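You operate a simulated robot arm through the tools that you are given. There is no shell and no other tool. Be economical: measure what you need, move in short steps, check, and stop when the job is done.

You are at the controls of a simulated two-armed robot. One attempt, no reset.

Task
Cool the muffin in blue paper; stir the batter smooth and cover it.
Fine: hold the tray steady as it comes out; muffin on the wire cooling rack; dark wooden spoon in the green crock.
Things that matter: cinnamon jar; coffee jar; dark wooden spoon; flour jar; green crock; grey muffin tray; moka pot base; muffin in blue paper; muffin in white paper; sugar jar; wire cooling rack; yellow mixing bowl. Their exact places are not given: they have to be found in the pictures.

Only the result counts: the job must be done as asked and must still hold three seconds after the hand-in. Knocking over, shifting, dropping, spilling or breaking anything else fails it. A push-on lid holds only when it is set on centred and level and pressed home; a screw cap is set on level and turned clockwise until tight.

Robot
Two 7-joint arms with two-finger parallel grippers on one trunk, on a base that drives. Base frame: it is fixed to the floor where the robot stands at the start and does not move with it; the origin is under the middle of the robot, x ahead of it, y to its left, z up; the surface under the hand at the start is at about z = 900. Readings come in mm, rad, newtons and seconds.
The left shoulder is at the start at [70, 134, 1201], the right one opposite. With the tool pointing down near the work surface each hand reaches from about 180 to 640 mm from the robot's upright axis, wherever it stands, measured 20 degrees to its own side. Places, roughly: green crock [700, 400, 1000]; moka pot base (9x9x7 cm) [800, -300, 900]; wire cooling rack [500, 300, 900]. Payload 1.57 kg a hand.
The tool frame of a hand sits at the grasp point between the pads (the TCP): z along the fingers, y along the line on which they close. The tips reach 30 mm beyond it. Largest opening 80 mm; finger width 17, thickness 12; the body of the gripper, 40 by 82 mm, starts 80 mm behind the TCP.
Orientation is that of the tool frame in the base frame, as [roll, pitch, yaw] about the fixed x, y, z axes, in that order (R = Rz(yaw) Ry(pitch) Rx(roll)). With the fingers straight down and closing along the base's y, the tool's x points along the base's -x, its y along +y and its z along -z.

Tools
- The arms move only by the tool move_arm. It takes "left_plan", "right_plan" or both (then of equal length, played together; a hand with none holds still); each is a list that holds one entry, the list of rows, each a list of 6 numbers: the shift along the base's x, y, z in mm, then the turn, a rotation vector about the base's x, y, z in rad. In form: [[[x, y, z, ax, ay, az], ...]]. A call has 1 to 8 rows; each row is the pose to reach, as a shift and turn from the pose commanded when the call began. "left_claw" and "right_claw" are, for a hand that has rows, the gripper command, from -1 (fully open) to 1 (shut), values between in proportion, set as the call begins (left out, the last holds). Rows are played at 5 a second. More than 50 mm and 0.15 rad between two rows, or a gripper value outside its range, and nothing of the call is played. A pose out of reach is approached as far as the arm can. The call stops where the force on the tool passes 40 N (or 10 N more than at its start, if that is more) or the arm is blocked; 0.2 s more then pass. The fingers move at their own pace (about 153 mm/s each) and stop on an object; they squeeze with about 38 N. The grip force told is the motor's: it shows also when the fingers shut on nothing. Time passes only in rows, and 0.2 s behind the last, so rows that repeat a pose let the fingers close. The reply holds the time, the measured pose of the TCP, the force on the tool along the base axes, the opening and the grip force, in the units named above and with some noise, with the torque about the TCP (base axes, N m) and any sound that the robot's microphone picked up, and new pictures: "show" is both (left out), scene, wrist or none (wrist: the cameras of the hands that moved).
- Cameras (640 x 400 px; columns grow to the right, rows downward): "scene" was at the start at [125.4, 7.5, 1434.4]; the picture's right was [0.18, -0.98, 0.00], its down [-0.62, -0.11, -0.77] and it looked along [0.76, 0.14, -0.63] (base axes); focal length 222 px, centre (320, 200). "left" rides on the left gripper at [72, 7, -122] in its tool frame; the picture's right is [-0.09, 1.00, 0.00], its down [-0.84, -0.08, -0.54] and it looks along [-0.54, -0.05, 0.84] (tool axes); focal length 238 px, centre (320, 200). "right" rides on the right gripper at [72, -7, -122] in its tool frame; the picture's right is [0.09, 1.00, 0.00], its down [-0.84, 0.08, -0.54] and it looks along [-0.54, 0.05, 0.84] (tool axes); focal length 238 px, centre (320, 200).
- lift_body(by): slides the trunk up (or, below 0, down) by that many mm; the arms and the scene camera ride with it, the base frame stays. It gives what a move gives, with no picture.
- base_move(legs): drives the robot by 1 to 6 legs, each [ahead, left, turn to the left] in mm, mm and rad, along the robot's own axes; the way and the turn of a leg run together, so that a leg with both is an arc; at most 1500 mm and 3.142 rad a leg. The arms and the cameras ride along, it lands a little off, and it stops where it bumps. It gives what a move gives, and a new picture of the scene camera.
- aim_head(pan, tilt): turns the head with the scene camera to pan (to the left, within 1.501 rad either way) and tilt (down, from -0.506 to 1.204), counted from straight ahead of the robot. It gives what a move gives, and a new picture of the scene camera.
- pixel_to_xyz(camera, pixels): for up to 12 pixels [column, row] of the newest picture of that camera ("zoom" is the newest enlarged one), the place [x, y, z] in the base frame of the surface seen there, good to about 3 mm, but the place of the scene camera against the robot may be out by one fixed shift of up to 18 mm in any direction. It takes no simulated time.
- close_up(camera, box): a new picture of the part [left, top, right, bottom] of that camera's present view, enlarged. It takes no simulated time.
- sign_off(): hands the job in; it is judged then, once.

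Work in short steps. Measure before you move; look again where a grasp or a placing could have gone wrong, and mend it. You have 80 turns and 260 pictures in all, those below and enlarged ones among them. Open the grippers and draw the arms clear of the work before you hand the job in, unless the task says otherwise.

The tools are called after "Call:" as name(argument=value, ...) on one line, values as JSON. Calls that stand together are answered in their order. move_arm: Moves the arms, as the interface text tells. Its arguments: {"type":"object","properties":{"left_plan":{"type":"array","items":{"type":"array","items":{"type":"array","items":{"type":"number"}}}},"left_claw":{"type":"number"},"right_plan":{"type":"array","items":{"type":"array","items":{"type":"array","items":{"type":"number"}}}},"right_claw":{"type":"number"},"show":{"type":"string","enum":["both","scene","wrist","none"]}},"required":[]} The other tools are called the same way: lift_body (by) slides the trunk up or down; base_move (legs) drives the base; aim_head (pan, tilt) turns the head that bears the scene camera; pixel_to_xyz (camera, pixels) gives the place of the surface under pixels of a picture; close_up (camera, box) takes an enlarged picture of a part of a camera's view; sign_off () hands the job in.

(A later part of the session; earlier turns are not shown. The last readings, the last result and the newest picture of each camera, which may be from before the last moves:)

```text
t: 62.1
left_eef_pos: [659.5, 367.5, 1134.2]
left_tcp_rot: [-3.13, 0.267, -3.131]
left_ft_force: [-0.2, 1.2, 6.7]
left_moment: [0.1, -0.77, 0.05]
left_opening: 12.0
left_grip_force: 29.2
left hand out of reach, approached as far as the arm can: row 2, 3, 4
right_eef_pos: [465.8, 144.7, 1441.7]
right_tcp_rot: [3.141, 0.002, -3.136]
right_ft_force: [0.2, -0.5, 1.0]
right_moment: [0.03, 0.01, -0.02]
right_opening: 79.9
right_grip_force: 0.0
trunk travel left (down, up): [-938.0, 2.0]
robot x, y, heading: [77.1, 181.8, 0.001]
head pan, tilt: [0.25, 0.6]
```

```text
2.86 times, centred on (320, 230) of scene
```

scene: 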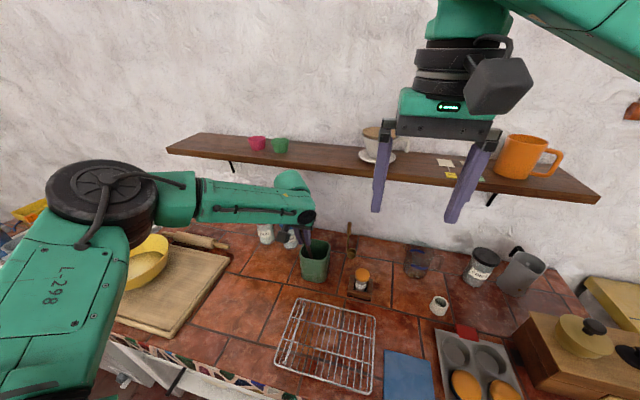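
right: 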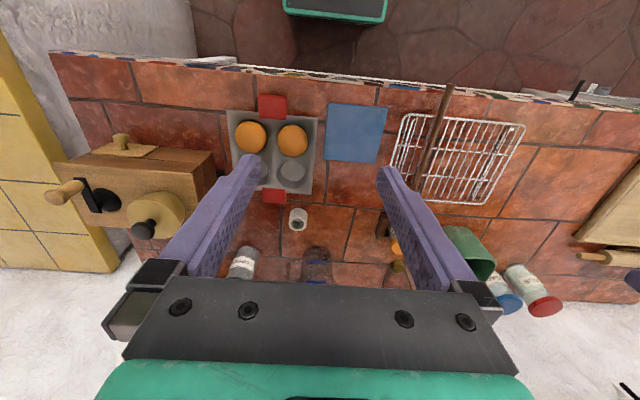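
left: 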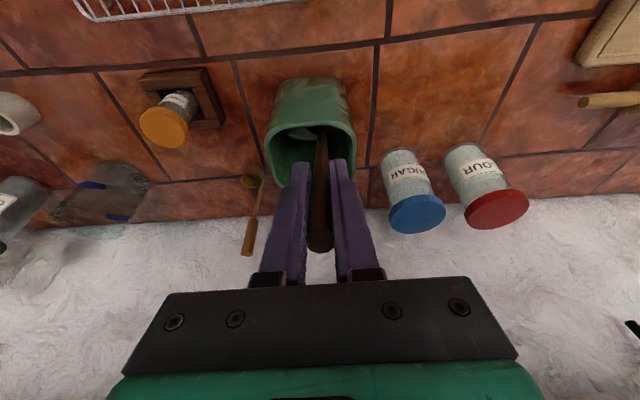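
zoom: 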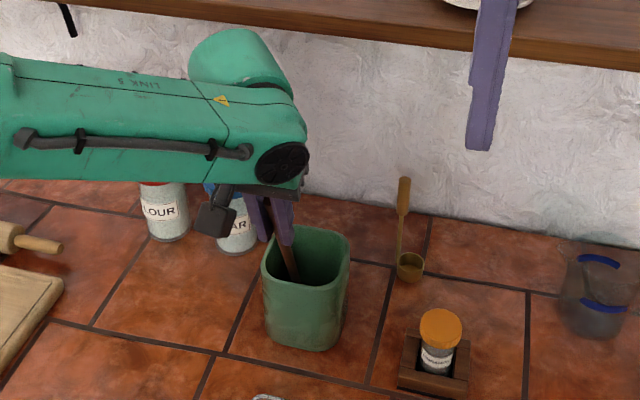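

Spoon is in the crock with light contact (7 N). I release and withdraw up and back along the tool axis.

Call:
move_arm(left_plan=[[[0, 0, 0, 0, 0, 0], [0, 0, 0, 0, 0, 0], [-3, 0, 12, 0, 0, 0], [-8, 0, 30, 0, 0, 0], [-18, 0, 70, 0, 0, 0], [-30, 0, 110, 0, 0, 0], [-50, 0, 130, 0, 0, 0]]], left_claw=-0.4, show="both")

Call:
close_up(camera="scene", box=[260, 160, 380, 300])

```text
t: 63.7
left_eef_pos: [606.7, 368.5, 1263.6]
left_tcp_rot: [-3.131, 0.261, -3.131]
left_ft_force: [0.6, 0.5, 1.0]
left_moment: [0.03, -0.01, -0.02]
left_opening: 56.0
left_grip_force: 0.1
right_eef_pos: [465.7, 146.2, 1441.0]
right_tcp_rot: [3.141, 0.0, -3.136]
right_ft_force: [-0.2, -0.1, -0.5]
right_moment: [0.04, -0.03, 0.03]
right_opening: 79.6
right_grip_force: 0.1
trunk travel left (down, up): [-938.0, 2.0]
robot x, y, heading: [81.5, 178.8, 0.008]
head pan, tilt: [0.25, 0.6]
```

scene: 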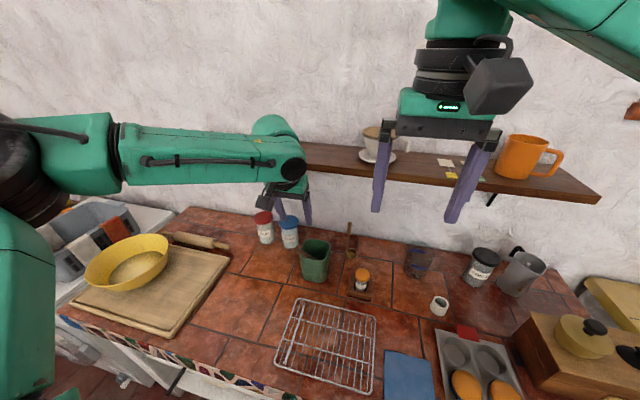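
left: 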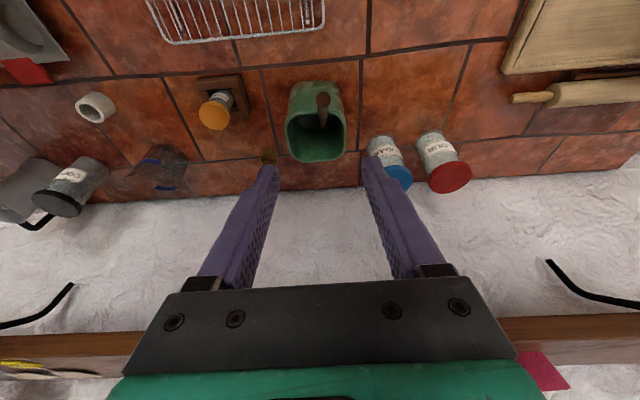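

```text
2.86 times, centred on (320, 230) of scene
```

zoom: 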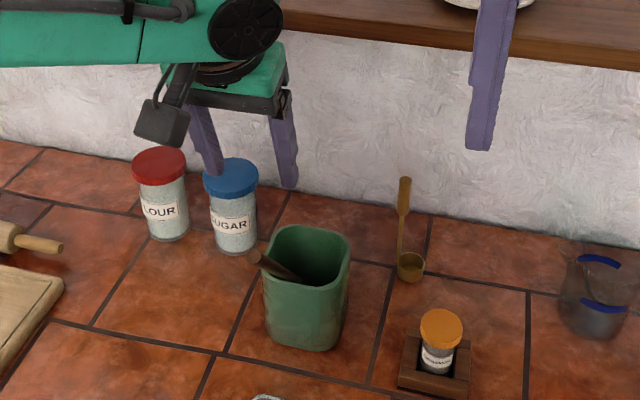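

The spoon rests in the crock. Now the muffin: I retract the left hand to vertical, lower the trunk, and shift the base right to face tray and rack.

Call:
move_arm(left_plan=[[[-40, -5, 20, 0, 0.13, 0], [-80, -10, 40, 0, 0.262, 0], [-120, -20, 40, 0, 0.262, 0], [-150, -30, 40, 0, 0.262, 0]]], show="none")

Call:
base_move(legs=[[-40, -130, 0]])

Call:
lift_body(by=-165)

Call:
aim_head(pan=-0.05, tilt=0.8)

Call:
close_up(camera="right", box=[160, 40, 420, 240])

```text
t: 64.7
left_eef_pos: [456.5, 337.1, 1305.3]
left_tcp_rot: [-3.133, 0.001, -3.13]
left_ft_force: [0.3, -0.7, 0.7]
left_moment: [0.01, -0.02, -0.01]
left_opening: 55.7
left_grip_force: 0.2
right_eef_pos: [466.4, 144.7, 1441.3]
right_tcp_rot: [-3.141, 0.001, -3.134]
right_ft_force: [0.1, -0.3, 0.1]
right_moment: [0.01, -0.02, 0.03]
right_opening: 80.0
right_grip_force: 0.1
trunk travel left (down, up): [-938.0, 2.0]
robot x, y, heading: [77.4, 182.3, 0.002]
head pan, tilt: [0.25, 0.6]
```

```text
t: 66.0
left_eef_pos: [420.2, 214.5, 1303.5]
left_tcp_rot: [-3.129, -0.001, -3.132]
left_ft_force: [0.6, 0.2, -0.1]
left_moment: [-0.03, 0.0, -0.01]
left_opening: 56.1
left_grip_force: 0.1
right_eef_pos: [430.2, 22.2, 1440.3]
right_tcp_rot: [-3.137, -0.001, -3.135]
right_ft_force: [0.2, 0.3, 0.9]
right_moment: [-0.05, -0.02, -0.01]
right_opening: 80.0
right_grip_force: 0.2
trunk travel left (down, up): [-938.0, 2.0]
robot x, y, heading: [42.6, 52.6, 0.006]
head pan, tilt: [0.25, 0.6]
```

scene: 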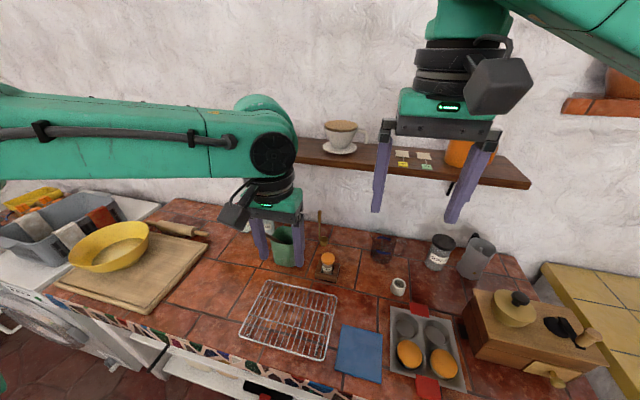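

```text
t: 67.8
left_eef_pos: [419.8, 208.7, 1140.9]
left_tcp_rot: [-3.132, 0.0, -3.131]
left_ft_force: [-0.5, -0.1, -0.9]
left_moment: [-0.01, -0.05, 0.02]
left_opening: 56.3
left_grip_force: 0.0
right_eef_pos: [429.7, 18.2, 1276.1]
right_tcp_rot: [-3.141, 0.002, -3.133]
right_ft_force: [0.3, 0.5, 0.8]
right_moment: [-0.02, 0.02, 0.01]
right_opening: 80.1
right_grip_force: 0.0
trunk travel left (down, up): [-773.0, 167.0]
robot x, y, heading: [43.2, 52.0, 0.007]
head pan, tilt: [0.25, 0.6]
```

```text
t: 68.7
left_eef_pos: [419.9, 207.7, 1140.3]
left_tcp_rot: [-3.133, 0.0, -3.132]
left_ft_force: [-0.3, 0.6, 0.2]
left_moment: [0.01, 0.03, 0.02]
left_opening: 55.9
left_grip_force: 0.0
right_eef_pos: [428.4, 16.0, 1275.1]
right_tcp_rot: [3.14, 0.002, -3.136]
right_ft_force: [-0.3, -0.2, 0.1]
right_moment: [-0.02, -0.01, 0.06]
right_opening: 79.9
right_grip_force: 0.1
trunk travel left (down, up): [-773.0, 167.0]
robot x, y, heading: [42.7, 50.9, 0.008]
head pan, tilt: [-0.051, 0.799]
```

scene: 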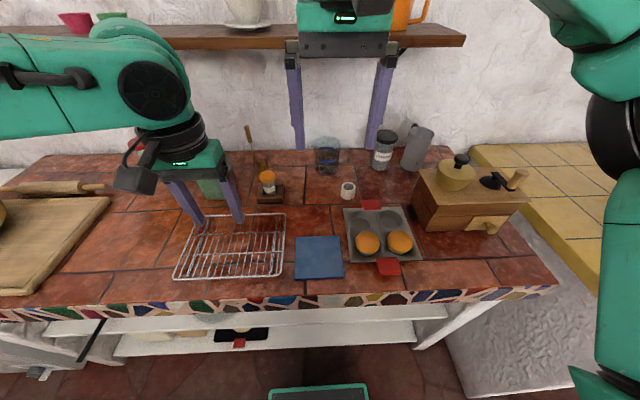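

```text
2.00 times, centred on (290, 140) of right
```

zoom: 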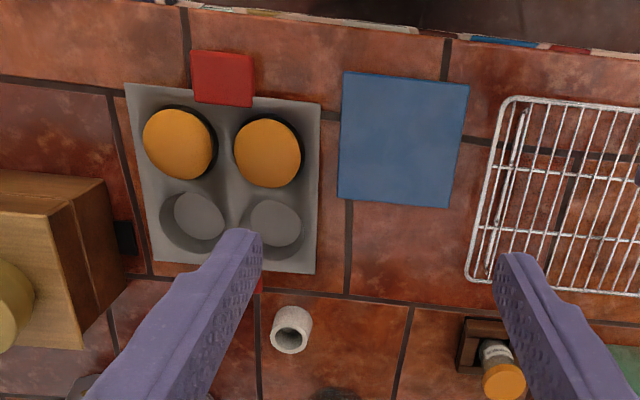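

Call:
pixel_to_xyz(camera="zoom", pixels=[[267, 153], [236, 153], [299, 155], [267, 119], [267, 186], [180, 143], [222, 78], [195, 75], [251, 80], [222, 52], [222, 102], [222, 180]])

Call:
pixel_to_xyz(camera="scene", pixels=[[371, 204], [362, 205], [380, 203], [388, 267], [367, 242], [376, 242], [399, 240], [348, 190], [230, 215], [190, 278]])

Call:
close_up(camera="scene", box=[330, 190, 440, 290])

```text
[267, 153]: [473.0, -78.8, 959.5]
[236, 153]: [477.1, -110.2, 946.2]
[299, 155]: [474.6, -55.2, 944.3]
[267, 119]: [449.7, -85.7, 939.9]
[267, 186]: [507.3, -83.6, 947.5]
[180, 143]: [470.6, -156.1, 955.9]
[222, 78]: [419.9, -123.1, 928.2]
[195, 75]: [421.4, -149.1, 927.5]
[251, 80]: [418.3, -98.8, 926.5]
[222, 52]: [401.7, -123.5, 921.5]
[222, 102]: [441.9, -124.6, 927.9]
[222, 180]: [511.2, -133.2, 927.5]
```

```text
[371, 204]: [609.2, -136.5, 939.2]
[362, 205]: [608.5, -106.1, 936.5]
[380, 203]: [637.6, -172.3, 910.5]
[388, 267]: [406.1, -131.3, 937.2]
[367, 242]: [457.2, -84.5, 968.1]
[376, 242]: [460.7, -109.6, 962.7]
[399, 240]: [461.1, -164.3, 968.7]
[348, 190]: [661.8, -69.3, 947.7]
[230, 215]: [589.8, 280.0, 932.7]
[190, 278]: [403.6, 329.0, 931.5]
```

```text
4.00 times, centred on (385, 240) of scene
```

zoom: 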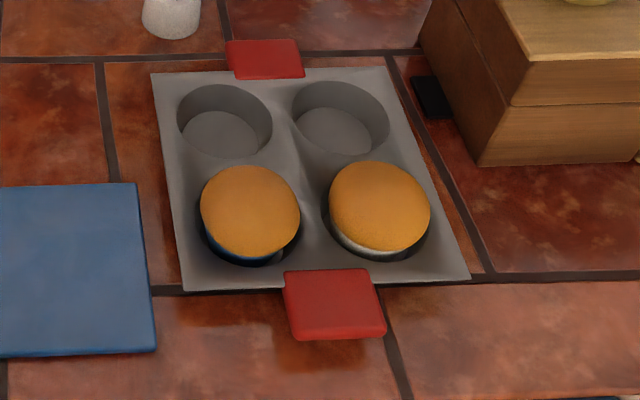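

The left muffin is the blue one: centre (478,−82), top z≈958, tray top ≈927. The right hand will hold the rear red handle, the left hand (turned 90°) will take the muffin. I shift the base right 90 mm and start moving the right hand above the rear handle.

Call:
pixel_to_xyz(camera="zoom", pixels=[[265, 60], [230, 45], [300, 45], [232, 75], [302, 72], [270, 42], [170, 25]])

Call:
base_move(legs=[[0, -90, 0]])

Call:
move_arm(right_plan=[[[40, 0, -15, 0, 0, 0], [80, 0, -30, 0, 0, 0], [110, -10, -45, 0, 0, 0], [110, -20, -60, 0, 0, 0]]], show="both")

```text
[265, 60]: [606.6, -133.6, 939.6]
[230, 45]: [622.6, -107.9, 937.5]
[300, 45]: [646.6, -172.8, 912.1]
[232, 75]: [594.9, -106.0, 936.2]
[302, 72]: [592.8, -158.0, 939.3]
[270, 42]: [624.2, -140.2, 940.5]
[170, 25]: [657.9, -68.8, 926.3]
```

```text
t: 69.8
left_eef_pos: [421.0, 123.9, 1140.4]
left_tcp_rot: [-3.129, -0.001, -3.13]
left_ft_force: [0.7, 0.2, -0.5]
left_moment: [-0.02, 0.03, -0.03]
left_opening: 55.8
left_grip_force: 0.0
right_eef_pos: [430.0, -68.3, 1276.4]
right_tcp_rot: [-3.136, 0.0, -3.133]
right_ft_force: [0.1, 1.0, 0.0]
right_moment: [-0.06, 0.01, -0.01]
right_opening: 80.2
right_grip_force: 0.2
trunk travel left (down, up): [-773.0, 167.0]
robot x, y, heading: [41.3, -33.5, 0.008]
head pan, tilt: [-0.051, 0.799]
```

scene: 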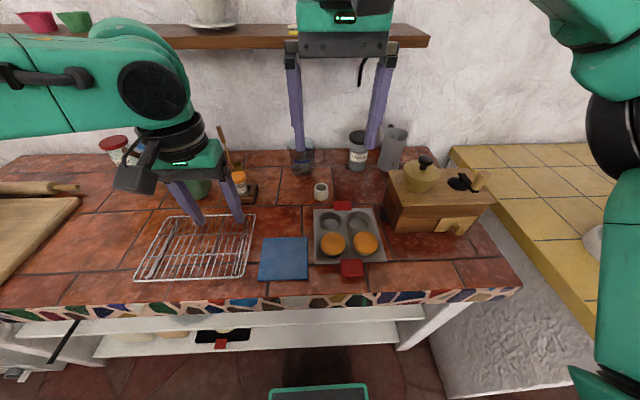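

```text
t: 70.8
left_eef_pos: [421.5, 118.6, 1140.7]
left_tcp_rot: [-3.134, 0.001, -3.13]
left_ft_force: [-0.2, -0.3, -0.3]
left_moment: [0.03, 0.01, 0.0]
left_opening: 56.2
left_grip_force: 0.1
right_eef_pos: [541.2, -94.7, 1214.3]
right_tcp_rot: [-3.14, 0.002, -3.135]
right_ft_force: [0.0, -0.2, 0.0]
right_moment: [-0.02, -0.02, 0.01]
right_opening: 79.8
right_grip_force: 0.0
trunk travel left (down, up): [-773.0, 167.0]
robot x, y, heading: [48.2, -36.4, 0.001]
head pan, tilt: [-0.051, 0.799]
```

scene: 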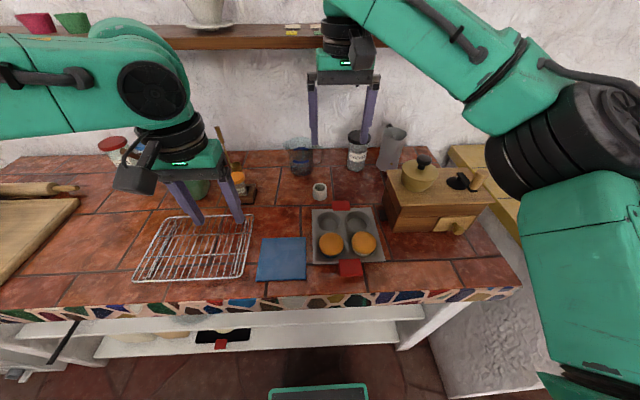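
right: 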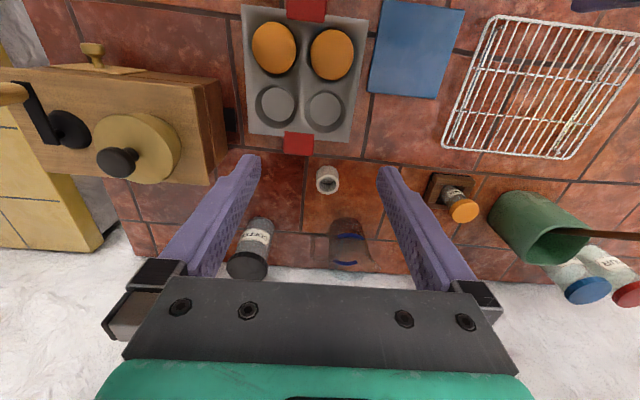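

Rear red handle is visible at (299,144). Measure it and neighbours.

Call:
pixel_to_xyz(camera="right", pixels=[[299, 144], [285, 143], [313, 144], [299, 136], [299, 153], [326, 172], [337, 180], [315, 182], [251, 262], [230, 115], [305, 10]])

Call:
close_up(camera="right", box=[220, 90, 380, 200])

```text
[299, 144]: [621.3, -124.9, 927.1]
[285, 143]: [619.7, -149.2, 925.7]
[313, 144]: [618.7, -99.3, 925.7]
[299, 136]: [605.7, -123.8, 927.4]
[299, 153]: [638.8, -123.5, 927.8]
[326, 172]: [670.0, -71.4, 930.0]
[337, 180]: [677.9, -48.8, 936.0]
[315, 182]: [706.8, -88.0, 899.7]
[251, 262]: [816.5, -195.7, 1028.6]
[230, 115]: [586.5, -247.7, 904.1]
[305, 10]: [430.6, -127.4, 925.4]
```

```text
3.64 times, centred on (300, 145) of right
```

zoom: 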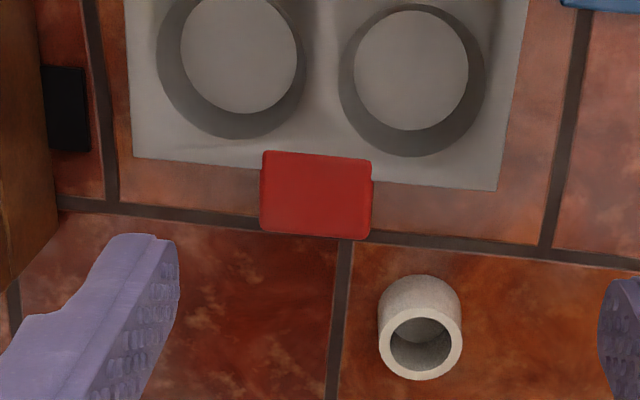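

Handle centre (622,−124,927), 52 mm wide across y. Move above it, check, then descend.

Call:
move_arm(right_plan=[[[30, -10, -40, 0, 0, 0], [60, -20, -80, 0, 0, 0], [80, -29, -120, 0, 0, 0], [80, -29, -165, 0, 0, 0], [80, -29, -205, 0, 0, 0], [80, -29, -205, 0, 0, 0]]], show="wrist")

```text
refused: row 1 steps farther than a row can; nothing moved
```

Call:
move_arm(right_plan=[[[25, -8, -35, 0, 0, 0], [50, -16, -70, 0, 0, 0], [70, -24, -105, 0, 0, 0], [80, -29, -140, 0, 0, 0], [80, -29, -175, 0, 0, 0], [80, -29, -205, 0, 0, 0], [80, -29, -205, 0, 0, 0]]], show="wrist")

```text
t: 72.3
left_eef_pos: [419.8, 119.4, 1139.6]
left_tcp_rot: [-3.133, 0.001, -3.131]
left_ft_force: [-0.2, 0.6, 0.4]
left_moment: [0.03, 0.0, 0.03]
left_opening: 56.0
left_grip_force: 0.0
right_eef_pos: [620.6, -122.5, 1009.2]
right_tcp_rot: [-3.141, -0.001, -3.134]
right_ft_force: [-0.1, 0.4, -0.4]
right_moment: [-0.01, 0.0, -0.01]
right_opening: 80.1
right_grip_force: 0.2
trunk travel left (down, up): [-773.0, 167.0]
robot x, y, heading: [41.9, -36.3, 0.009]
head pan, tilt: [-0.051, 0.799]
```

right: 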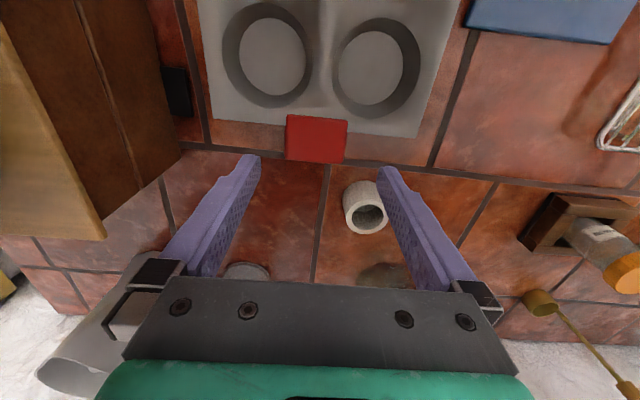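

Centred over the handle. Descend 71 mm and close gently on it.

Call:
move_arm(right_plan=[[[1, -1, -35, 0, 0, 0], [1, -1, -60, 0, 0, 0], [1, -1, -71, 0, 0, 0], [1, -1, -71, 0, 0, 0]]], show="wrist")

```text
t: 73.3
left_eef_pos: [420.7, 119.4, 1139.8]
left_tcp_rot: [-3.133, -0.001, -3.131]
left_ft_force: [0.7, -0.1, -1.4]
left_moment: [0.01, -0.01, 0.02]
left_opening: 56.1
left_grip_force: 0.0
right_eef_pos: [620.7, -122.5, 939.8]
right_tcp_rot: [-3.141, -0.002, -3.135]
right_ft_force: [0.7, 0.9, 0.1]
right_moment: [0.01, 0.03, 0.02]
right_opening: 80.1
right_grip_force: 0.1
trunk travel left (down, up): [-773.0, 167.0]
robot x, y, heading: [41.8, -38.7, 0.002]
head pan, tilt: [-0.051, 0.799]
```

right: 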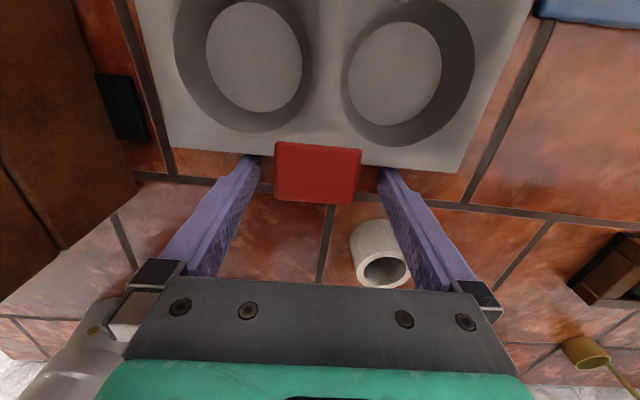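

Call:
move_arm(right_plan=[[[0, 0, 0, 0, 0, 0], [0, 0, 0, 0, 0, 0], [0, 0, 0, 0, 0, 0]]], right_claw=1, show="both")

```text
t: 74.2
left_eef_pos: [420.9, 118.8, 1140.3]
left_tcp_rot: [-3.131, 0.001, -3.132]
left_ft_force: [-0.1, 0.1, -0.4]
left_moment: [0.0, 0.04, -0.04]
left_opening: 55.8
left_grip_force: 0.0
right_eef_pos: [620.9, -122.2, 939.4]
right_tcp_rot: [-3.14, -0.002, -3.136]
right_ft_force: [-0.8, 0.9, 0.1]
right_moment: [-0.15, -0.14, 0.1]
right_opening: 55.4
right_grip_force: 37.6
trunk travel left (down, up): [-773.0, 167.0]
robot x, y, heading: [41.5, -39.4, 0.008]
head pan, tilt: [-0.051, 0.799]
```

scene: 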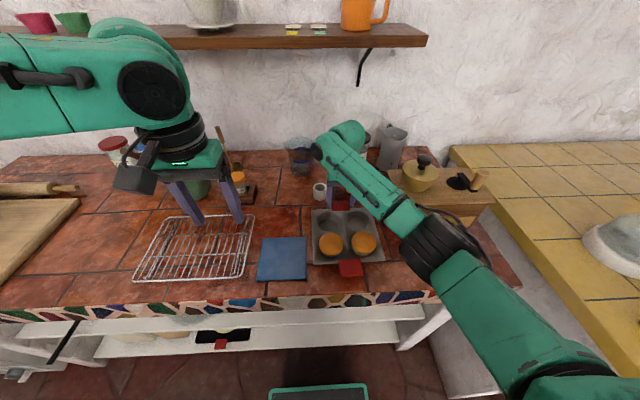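
right: 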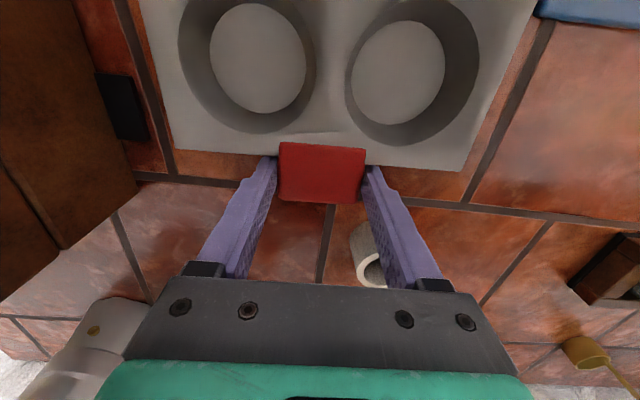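

Tray held (opening 55, 38 N). The right forearm passes near the tray, so I measure its clearance from the muffin.

Call:
pixel_to_xyz(camera="scene", pixels=[[330, 150], [345, 170], [365, 195], [385, 215], [405, 238], [350, 140], [400, 195], [332, 243]])

Call:
close_up(camera="scene", box=[290, 110, 450, 290])

```text
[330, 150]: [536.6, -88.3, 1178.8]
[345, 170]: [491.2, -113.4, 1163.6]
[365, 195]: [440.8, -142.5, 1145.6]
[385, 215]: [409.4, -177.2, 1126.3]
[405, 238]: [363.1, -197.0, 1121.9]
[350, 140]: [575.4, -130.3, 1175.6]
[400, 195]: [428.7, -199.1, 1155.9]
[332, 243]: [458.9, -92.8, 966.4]
```

```text
2.22 times, centred on (370, 200) of scene
```

zoom: 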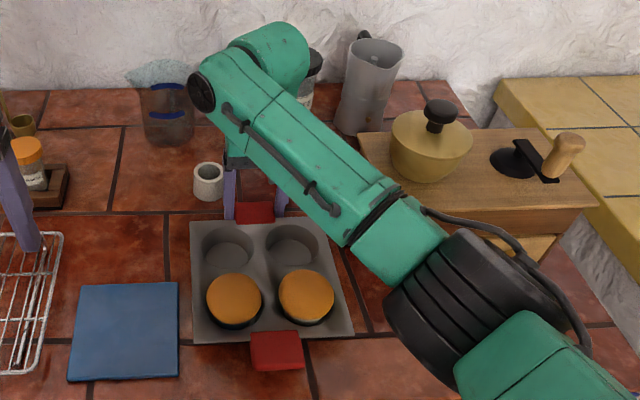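

The right forearm hangs over the muffin at the rear-handle pose, so I release, rise and instead hold the front red handle (420,−124) with the right hand tilted forward, keeping the arm on the robot's side.

Call:
move_arm(right_plan=[[[0, 0, 0, 0, 0, 0], [0, 0, 0, 0, 0, 0], [0, 0, 40, 0, 0, 0], [0, 0, 85, 0, 0, 0], [0, 0, 130, 0, 0, 0], [-40, 0, 150, 0, 0, 0], [-85, 0, 160, 0, 0, 0], [-130, 0, 160, 0, 0, 0]]], right_claw=-1, show="none")

Call:
move_arm(right_plan=[[[-30, 0, 0, 0, -0.1, 0], [-65, 0, 0, 0, -0.22, 0], [-100, 0, 0, 0, -0.33, 0], [-120, -1, -20, 0, -0.44, 0], [-120, -1, -60, 0, -0.44, 0], [-120, -1, -60, 0, -0.44, 0]]], show="both")

```text
t: 76.0
left_eef_pos: [419.5, 118.6, 1141.8]
left_tcp_rot: [-3.132, 0.0, -3.131]
left_ft_force: [0.6, 0.0, 0.0]
left_moment: [-0.01, -0.01, 0.02]
left_opening: 55.9
left_grip_force: 0.0
right_eef_pos: [491.0, -122.1, 1100.1]
right_tcp_rot: [-3.141, 0.0, -3.139]
right_ft_force: [-1.0, -0.4, -0.1]
right_moment: [0.04, -0.01, -0.03]
right_opening: 79.9
right_grip_force: 0.0
trunk travel left (down, up): [-773.0, 167.0]
robot x, y, heading: [44.8, -35.0, 0.011]
head pan, tilt: [-0.051, 0.799]
```

```text
t: 77.3
left_eef_pos: [419.9, 116.9, 1140.8]
left_tcp_rot: [-3.133, 0.0, -3.131]
left_ft_force: [-0.5, 0.3, -0.3]
left_moment: [-0.01, -0.02, 0.03]
left_opening: 55.8
left_grip_force: 0.1
right_eef_pos: [422.5, -95.1, 1032.2]
right_tcp_rot: [-3.138, 0.44, -3.14]
right_ft_force: [0.3, -0.2, 0.1]
right_moment: [0.0, 0.01, 0.0]
right_opening: 80.1
right_grip_force: 0.1
right hand out of reach, approached as far as the arm can: row 3, 4, 5, 6
trunk travel left (down, up): [-773.0, 167.0]
robot x, y, heading: [34.7, -38.2, 0.008]
head pan, tilt: [-0.051, 0.799]
```

scene: 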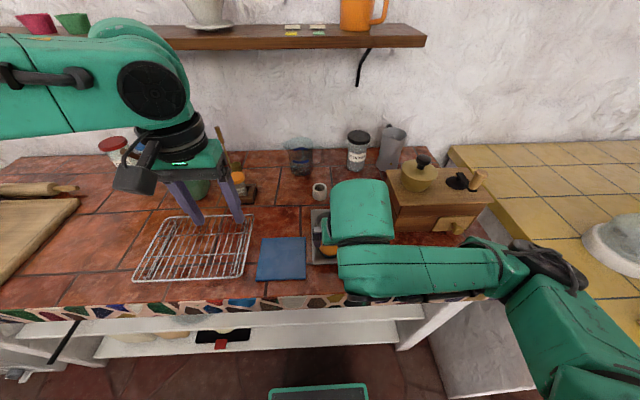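
right: 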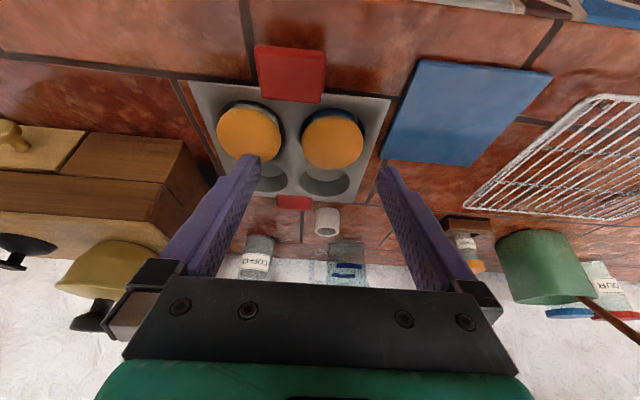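

The arm folds too tightly; I back the base 100 mm, then re-approach.

Call:
base_move(legs=[[-100, 0, 0]])

Call:
move_arm(right_plan=[[[30, -10, 0, 0, 0, 0], [60, -20, 0, 0, 0, 0], [88, -30, 0, 0, 0, 0], [88, -30, 0, 0, 0, 0]]], show="both")

```text
t: 78.5
left_eef_pos: [322.2, 118.4, 1139.1]
left_tcp_rot: [-3.134, 0.0, -3.133]
left_ft_force: [0.5, -0.1, -0.8]
left_moment: [-0.03, 0.01, -0.01]
left_opening: 56.0
left_grip_force: 0.1
right_eef_pos: [326.0, -94.6, 1032.5]
right_tcp_rot: [-3.136, 0.436, -3.137]
right_ft_force: [-0.1, 0.0, -0.1]
right_moment: [-0.01, -0.01, 0.0]
right_opening: 80.0
right_grip_force: 0.1
trunk travel left (down, up): [-773.0, 167.0]
robot x, y, heading: [-57.4, -33.7, 0.002]
head pan, tilt: [-0.051, 0.799]
```

scene: 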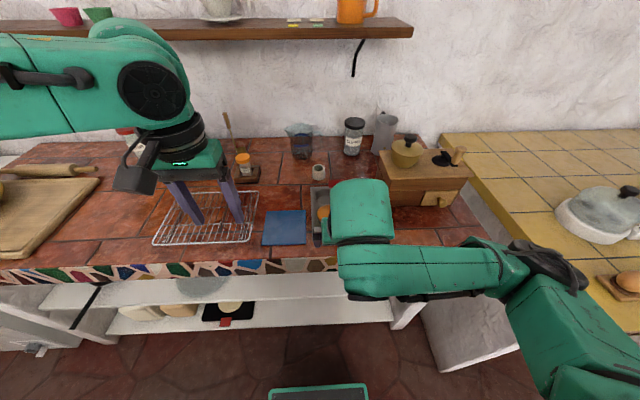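

```text
t: 79.5
left_eef_pos: [321.5, 118.8, 1141.3]
left_tcp_rot: [-3.132, -0.001, -3.132]
left_ft_force: [0.2, 0.1, -0.7]
left_moment: [0.02, 0.0, -0.01]
left_opening: 55.9
left_grip_force: 0.0
right_eef_pos: [413.0, -125.4, 1033.5]
right_tcp_rot: [-3.135, 0.435, -3.137]
right_ft_force: [0.3, -0.2, 0.4]
right_moment: [0.01, -0.02, 0.03]
right_opening: 80.0
right_grip_force: 0.1
trunk travel left (down, up): [-773.0, 167.0]
robot x, y, heading: [-54.1, -39.3, 0.007]
head pan, tilt: [-0.051, 0.799]
```

scene: 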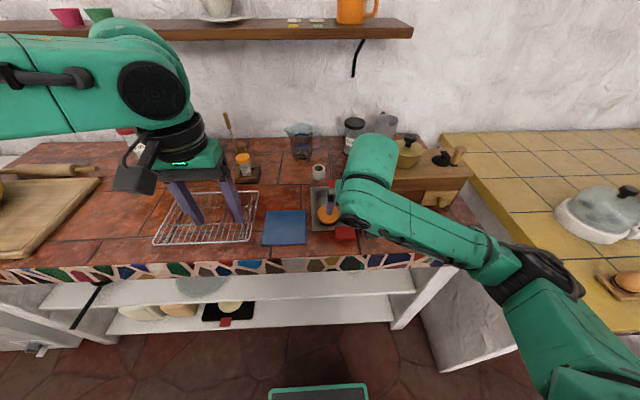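
right: 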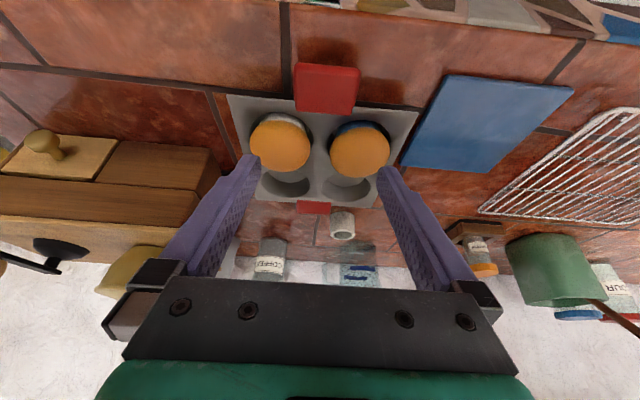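

Call:
pixel_to_xyz(camera="right", pixels=[[326, 88], [298, 88], [356, 88], [326, 68], [326, 110], [359, 148], [340, 140], [359, 128]])

Call:
pixel_to_xyz(camera="scene", pixels=[[370, 150], [345, 190], [345, 215], [380, 190], [400, 225], [450, 245], [337, 200]])

```text
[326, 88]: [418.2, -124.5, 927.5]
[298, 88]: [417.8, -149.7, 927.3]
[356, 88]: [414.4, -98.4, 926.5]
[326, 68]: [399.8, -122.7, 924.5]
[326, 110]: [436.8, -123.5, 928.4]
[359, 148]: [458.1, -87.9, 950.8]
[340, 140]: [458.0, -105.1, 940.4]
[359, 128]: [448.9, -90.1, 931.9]
```

```text
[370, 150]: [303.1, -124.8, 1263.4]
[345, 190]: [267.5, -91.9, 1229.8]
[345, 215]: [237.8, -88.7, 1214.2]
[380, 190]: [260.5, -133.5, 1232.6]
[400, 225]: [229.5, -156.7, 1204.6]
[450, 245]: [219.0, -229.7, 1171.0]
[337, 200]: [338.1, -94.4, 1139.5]
```

The wrist is well back (x≈300). Descend on the front handle and close.

Call:
move_arm(right_plan=[[[-2, 1, -40, 0, 0, 0], [-3, 1, -75, 0, 0, 0], [-3, 1, -95, 0, 0, 0], [-3, 1, -95, 0, 0, 0]]], show="wrist")

Call:
move_arm(right_plan=[[[0, 0, 0, 0, 0, 0], [0, 0, 0, 0, 0, 0], [0, 0, 0, 0, 0, 0]]], right_claw=1, show="both")

```text
t: 80.5
left_eef_pos: [321.9, 117.7, 1140.8]
left_tcp_rot: [-3.133, -0.001, -3.131]
left_ft_force: [0.0, 0.7, -0.3]
left_moment: [0.0, 0.0, 0.02]
left_opening: 56.0
left_grip_force: 0.0
right_eef_pos: [408.3, -123.3, 937.2]
right_tcp_rot: [-3.138, 0.438, -3.139]
right_ft_force: [-0.6, -0.6, -0.2]
right_moment: [0.0, -0.01, 0.0]
right_opening: 80.0
right_grip_force: 0.0
trunk travel left (down, up): [-773.0, 167.0]
robot x, y, heading: [-57.0, -37.0, 0.005]
head pan, tilt: [-0.051, 0.799]
```

right: 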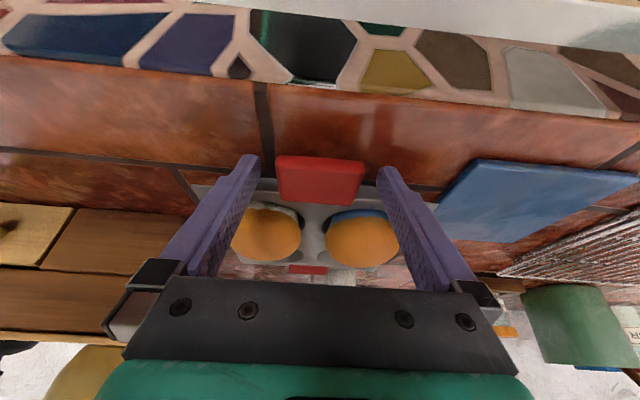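

```text
t: 81.3
left_eef_pos: [321.9, 118.7, 1139.7]
left_tcp_rot: [-3.133, -0.002, -3.132]
left_ft_force: [0.0, 0.3, -1.0]
left_moment: [0.0, -0.02, 0.0]
left_opening: 56.0
left_grip_force: 0.0
right_eef_pos: [410.0, -123.9, 937.4]
right_tcp_rot: [-3.137, 0.436, -3.138]
right_ft_force: [0.1, -0.3, -0.2]
right_moment: [0.05, -0.05, 0.09]
right_opening: 55.7
right_grip_force: 38.2
trunk travel left (down, up): [-773.0, 167.0]
robot x, y, heading: [-57.3, -39.4, -0.001]
head pan, tilt: [-0.051, 0.799]
```

scene: 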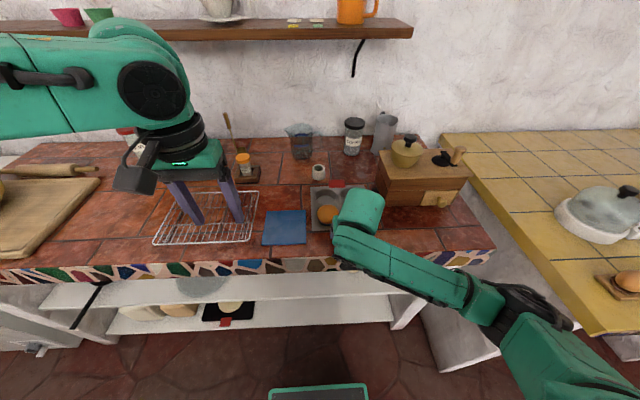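
right: 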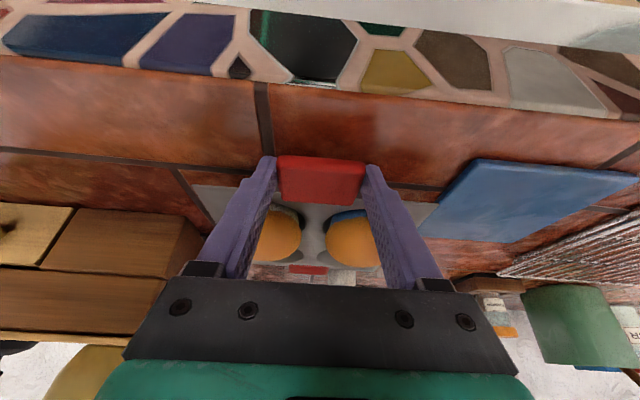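

Tray held again at the front handle. Now I bring the left hand over, turning it −90° about z so it closes along x.

Call:
move_arm(left_plan=[[[12, -10, 0, 0, 0, -0.14], [24, -20, 0, 0, 0, -0.28], [36, -30, 0, 0, 0, -0.42], [48, -40, 0, 0, 0, -0.56], [60, -50, 0, 0, 0, -0.7], [72, -60, 0, 0, 0, -0.84], [84, -70, 0, 0, 0, -0.98], [96, -80, 0, 0, 0, -1.12]]], left_claw=-1, show="none")

Call:
move_arm(left_plan=[[[12, -10, 0, 0, 0, -0.14], [24, -25, 0, 0, 0, -0.28], [36, -45, 0, 0, 0, -0.42], [45, -60, 0, 0, 0, -0.45], [45, -60, 0, 0, 0, -0.45]]], show="both")

```text
t: 83.1
left_eef_pos: [406.3, 53.5, 1134.6]
left_tcp_rot: [-3.134, 0.004, 2.029]
left_ft_force: [0.0, 0.8, -0.1]
left_moment: [-0.01, 0.01, 0.0]
left_opening: 79.9
left_grip_force: 0.1
left hand out of reach, approached as far as the arm can: row 7, 8
right_eef_pos: [408.6, -125.0, 937.5]
right_tcp_rot: [-3.136, 0.437, -3.139]
right_ft_force: [0.7, 0.0, 0.2]
right_moment: [0.08, 0.05, 0.02]
right_opening: 55.3
right_grip_force: 37.8
trunk travel left (down, up): [-773.0, 167.0]
robot x, y, heading: [-56.6, -39.2, 0.001]
head pan, tilt: [-0.051, 0.799]
```

```text
t: 84.3
left_eef_pos: [405.9, 49.9, 1123.6]
left_tcp_rot: [-3.132, -0.001, 1.58]
left_ft_force: [0.2, -0.2, 0.7]
left_moment: [-0.02, -0.02, 0.03]
left_opening: 79.9
left_grip_force: 0.0
left hand out of reach, approached as far as the arm can: row 1, 2, 3, 4, 5
right_eef_pos: [409.4, -124.3, 937.7]
right_tcp_rot: [-3.136, 0.44, -3.138]
right_ft_force: [0.5, 0.6, 0.1]
right_moment: [0.08, -0.06, 0.06]
right_opening: 55.4
right_grip_force: 38.3
trunk travel left (down, up): [-773.0, 167.0]
robot x, y, heading: [-56.6, -38.8, 0.006]
head pan, tilt: [-0.051, 0.799]
```

scene: 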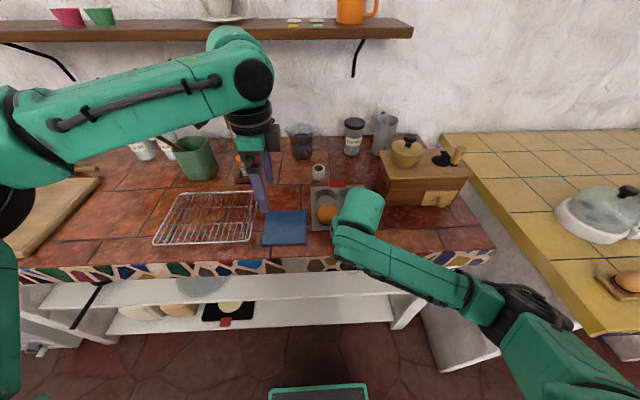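
left: 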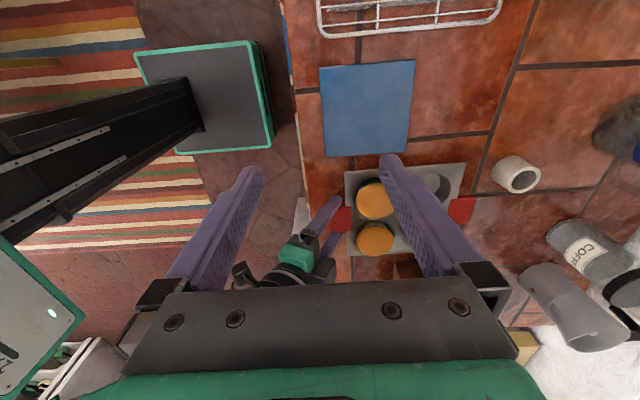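

The left hand is limited here at this height; I try moving toward the muffin while descending (still well above it).

Call:
move_arm(left_plan=[[[5, -20, -20, 0, 0, 0], [15, -45, -35, 0, 0, 0], [30, -70, -50, 0, 0, 0], [45, -90, -60, 0, 0, 0], [60, -110, -65, 0, 0, 0], [71, -132, -70, 0, 0, 0], [71, -132, -70, 0, 0, 0]]], show="both")

```text
t: 85.9
left_eef_pos: [393.8, 36.3, 1061.9]
left_tcp_rot: [-3.134, 0.0, 1.583]
left_ft_force: [0.7, 0.9, -0.1]
left_moment: [0.0, 0.08, -0.05]
left_opening: 79.9
left_grip_force: 0.0
left hand out of reach, approached as far as the arm can: row 1, 2, 3, 4, 5, 6, 7
right_eef_pos: [408.6, -123.8, 938.4]
right_tcp_rot: [-3.136, 0.436, -3.139]
right_ft_force: [-0.4, 1.1, -0.3]
right_moment: [0.06, 0.02, 0.07]
right_opening: 55.5
right_grip_force: 38.2
trunk travel left (down, up): [-773.0, 167.0]
robot x, y, heading: [-59.3, -39.7, 0.002]
head pan, tilt: [-0.051, 0.799]
```

scene: 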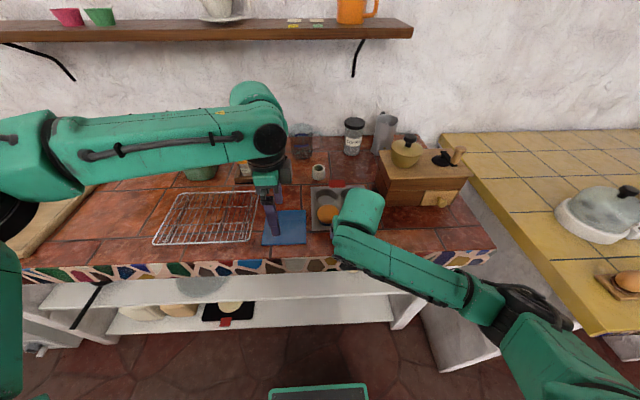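
left: 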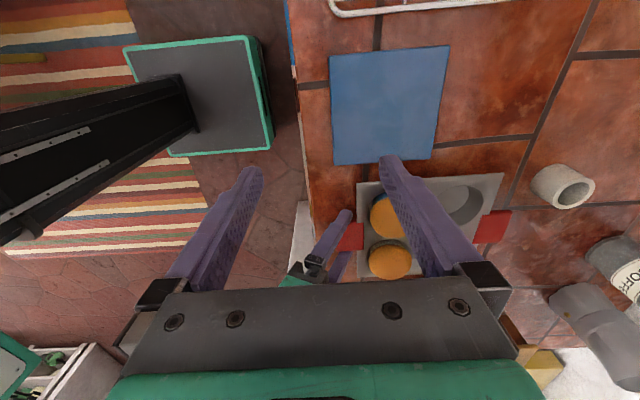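

The −90° yaw is at a wrist limit. I rotate back to −45° (a 45° closing axis still clears the neighbour) while moving toward the muffin at safe height.

Call:
move_arm(left_plan=[[[10, -15, 10, 0, 0, 0.14], [20, -30, 15, 0, 0, 0.28], [30, -45, 15, 0, 0, 0.42], [45, -65, 15, 0, 0, 0.56], [60, -85, 10, 0, 0, 0.7], [75, -105, 5, 0, 0, 0.785], [84, -118, 0, 0, 0, 0.785], [84, -118, 0, 0, 0, 0.785]]], show="both")

```text
t: 87.7
left_eef_pos: [394.5, 34.3, 1067.2]
left_tcp_rot: [-3.132, 0.0, 2.367]
left_ft_force: [1.4, 1.0, -0.3]
left_moment: [0.02, 0.03, -0.02]
left_opening: 80.1
left_grip_force: 0.0
left hand out of reach, approached as far as the arm can: row 1, 2, 3, 4, 5, 6, 7, 8
right_eef_pos: [409.1, -123.0, 936.6]
right_tcp_rot: [-3.137, 0.437, -3.139]
right_ft_force: [-0.4, 0.4, 0.6]
right_moment: [0.08, 0.13, 0.14]
right_opening: 55.6
right_grip_force: 37.9
trunk travel left (down, up): [-773.0, 167.0]
robot x, y, heading: [-55.2, -39.2, 0.001]
head pan, tilt: [-0.051, 0.799]
```

scene: 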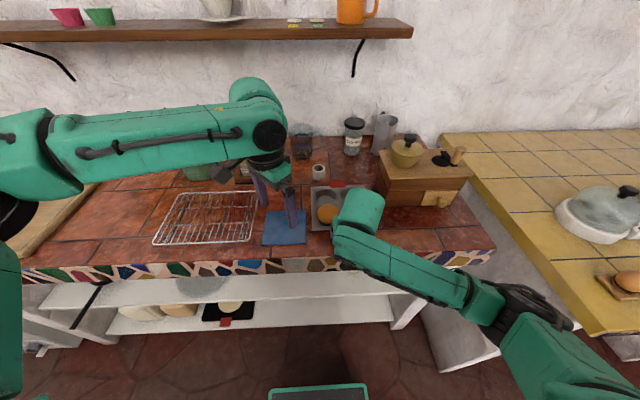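
left: 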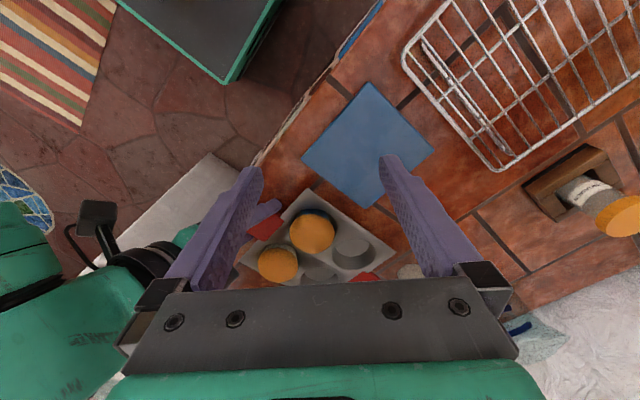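

Not the yaw alone; the arm seems in a poor configuration. I return the left hand to its earlier pose with yaw back to +30°, then approach again.

Call:
move_arm(left_plan=[[[-12, 14, 12, 0, 0, 0.13], [-24, 28, 24, 0, 0, 0.26], [-36, 42, 36, 0, 0, 0.39], [-48, 56, 48, 0, 0, 0.52], [-60, 70, 60, 0, 0, 0.65], [-64, 80, 70, 0, 0, 0.785], [-64, 84, 74, 0, 0, 0.92], [-64, 84, 74, 0, 0, 1.06]]], show="none")

Call:
move_arm(left_plan=[[[20, -25, -10, 0, 0, 0.05], [40, -50, -20, 0, 0, 0.1], [60, -75, -30, 0, 0, 0.15], [80, -100, -40, 0, 0, 0.2], [100, -125, -50, 0, 0, 0.25], [115, -150, -60, 0, 0, 0.25], [130, -170, -70, 0, 0, 0.25], [146, -200, -80, 0, 0, 0.25]]], show="both")

```text
t: 89.5
left_eef_pos: [332.5, 119.0, 1142.3]
left_tcp_rot: [-3.133, -0.002, -2.853]
left_ft_force: [0.5, 0.0, 1.2]
left_moment: [-0.01, 0.02, 0.02]
left_opening: 80.0
left_grip_force: 0.2
right_eef_pos: [407.7, -124.5, 937.5]
right_tcp_rot: [-3.136, 0.437, -3.14]
right_ft_force: [-0.1, 0.8, -0.6]
right_moment: [0.07, 0.07, 0.03]
right_opening: 55.3
right_grip_force: 38.2
trunk travel left (down, up): [-773.0, 167.0]
robot x, y, heading: [-56.0, -37.3, 0.006]
head pan, tilt: [-0.051, 0.799]
```

```text
t: 91.3
left_eef_pos: [394.8, 32.9, 1068.5]
left_tcp_rot: [-3.133, -0.002, -2.605]
left_ft_force: [0.6, -0.1, 0.9]
left_moment: [-0.01, -0.03, 0.02]
left_opening: 79.8
left_grip_force: 0.1
left hand out of reach, approached as far as the arm can: row 4, 5, 6, 7, 8
right_eef_pos: [408.1, -123.7, 938.2]
right_tcp_rot: [-3.135, 0.439, -3.138]
right_ft_force: [-1.6, 0.2, 0.2]
right_moment: [0.18, 0.04, 0.11]
right_opening: 55.6
right_grip_force: 38.6
trunk travel left (down, up): [-773.0, 167.0]
robot x, y, heading: [-58.4, -38.2, 0.004]
head pan, tilt: [-0.051, 0.799]
```

scene: 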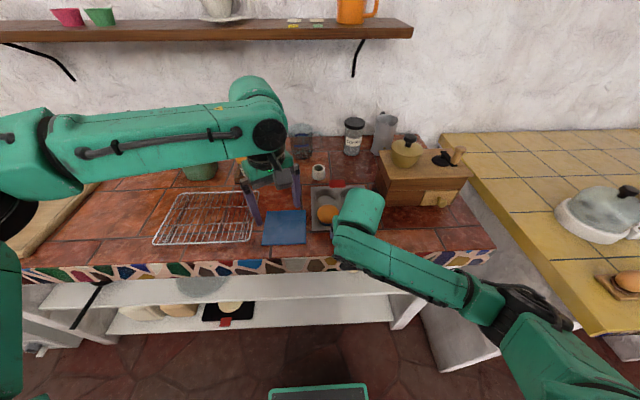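
left: 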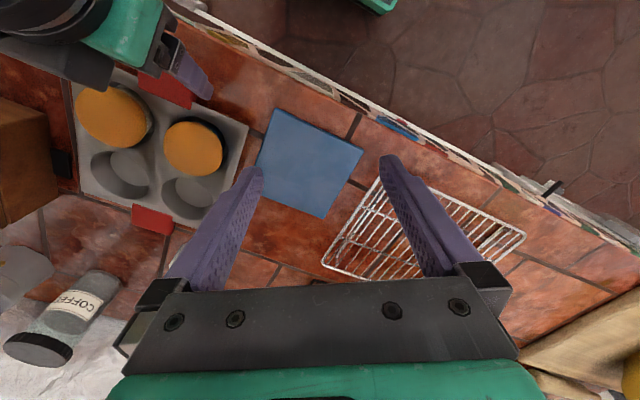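

The limit is reaching inward with a vertical hand. A tilted hand (leaning back-left, pointing down-forward-right) gains reach; I turn yaw to −45° and tilt about the closing axis.

Call:
move_arm(left_plan=[[[0, 0, 5, 0, 0, -0.14], [0, 0, 10, 0, 0, -0.28], [0, 0, 15, 0, 0, -0.42], [0, 0, 20, 0, 0, -0.56], [0, 0, 20, 0, 0, -0.7], [0, 0, 20, 0, 0, -0.84], [0, 0, 20, 0, 0, -0.98], [0, 0, 20, 0, 0, -1.12]]], show="none")

Call:
move_arm(left_plan=[[[0, 0, 0, 0, 0, -0.14], [10, -12, 0, -0.07, -0.07, -0.14], [20, -25, 0, -0.14, -0.14, -0.14], [32, -40, 0, -0.21, -0.21, -0.14], [45, -60, 0, -0.28, -0.28, -0.14], [60, -85, 0, -0.32, -0.32, -0.14], [75, -110, 0, -0.32, -0.32, -0.14], [75, -110, 0, -0.32, -0.32, -0.14]]], show="both")

```text
t: 93.1
left_eef_pos: [393.8, 36.8, 1090.7]
left_tcp_rot: [-3.132, -0.001, 2.553]
left_ft_force: [0.5, 0.5, -0.4]
left_moment: [0.01, 0.01, -0.01]
left_opening: 80.0
left_grip_force: 0.0
right_eef_pos: [410.0, -123.6, 938.5]
right_tcp_rot: [-3.137, 0.439, -3.139]
right_ft_force: [-0.6, -0.7, -0.5]
right_moment: [0.1, 0.06, 0.11]
right_opening: 55.4
right_grip_force: 37.8
trunk travel left (down, up): [-773.0, 167.0]
robot x, y, heading: [-56.1, -35.0, 0.004]
head pan, tilt: [-0.051, 0.799]
```

```text
t: 94.9
left_eef_pos: [446.6, -38.8, 1089.8]
left_tcp_rot: [-3.071, 0.449, 2.429]
left_ft_force: [0.5, 0.9, -0.1]
left_moment: [0.02, -0.01, -0.02]
left_opening: 80.4
left_grip_force: 0.0
left hand out of reach, approached as far as the arm can: row 6, 7, 8
right_eef_pos: [409.7, -125.4, 938.2]
right_tcp_rot: [-3.136, 0.437, -3.139]
right_ft_force: [0.3, -0.1, 0.2]
right_moment: [0.06, -0.07, -0.02]
right_opening: 55.5
right_grip_force: 38.0
trunk travel left (down, up): [-773.0, 167.0]
robot x, y, heading: [-60.3, -40.0, 0.003]
head pan, tilt: [-0.051, 0.799]
```

scene: 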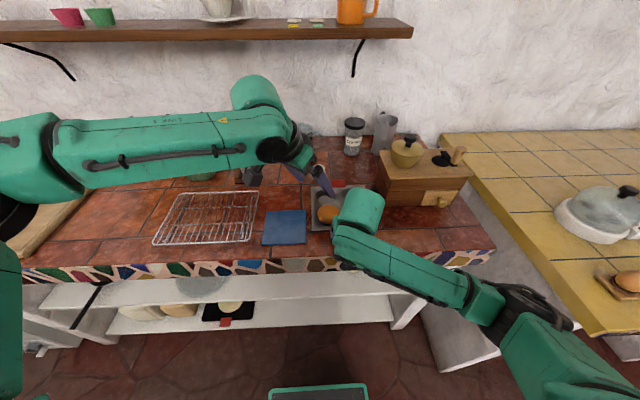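
left: 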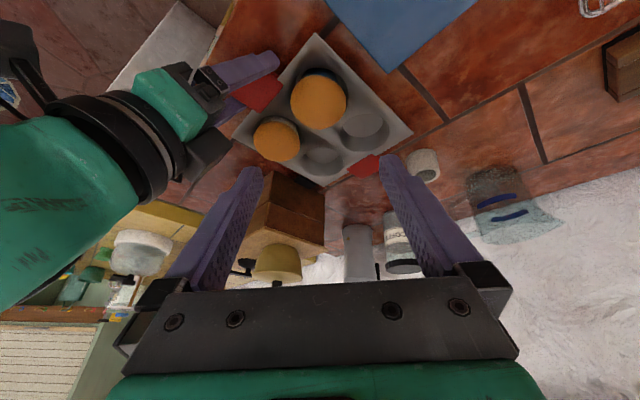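

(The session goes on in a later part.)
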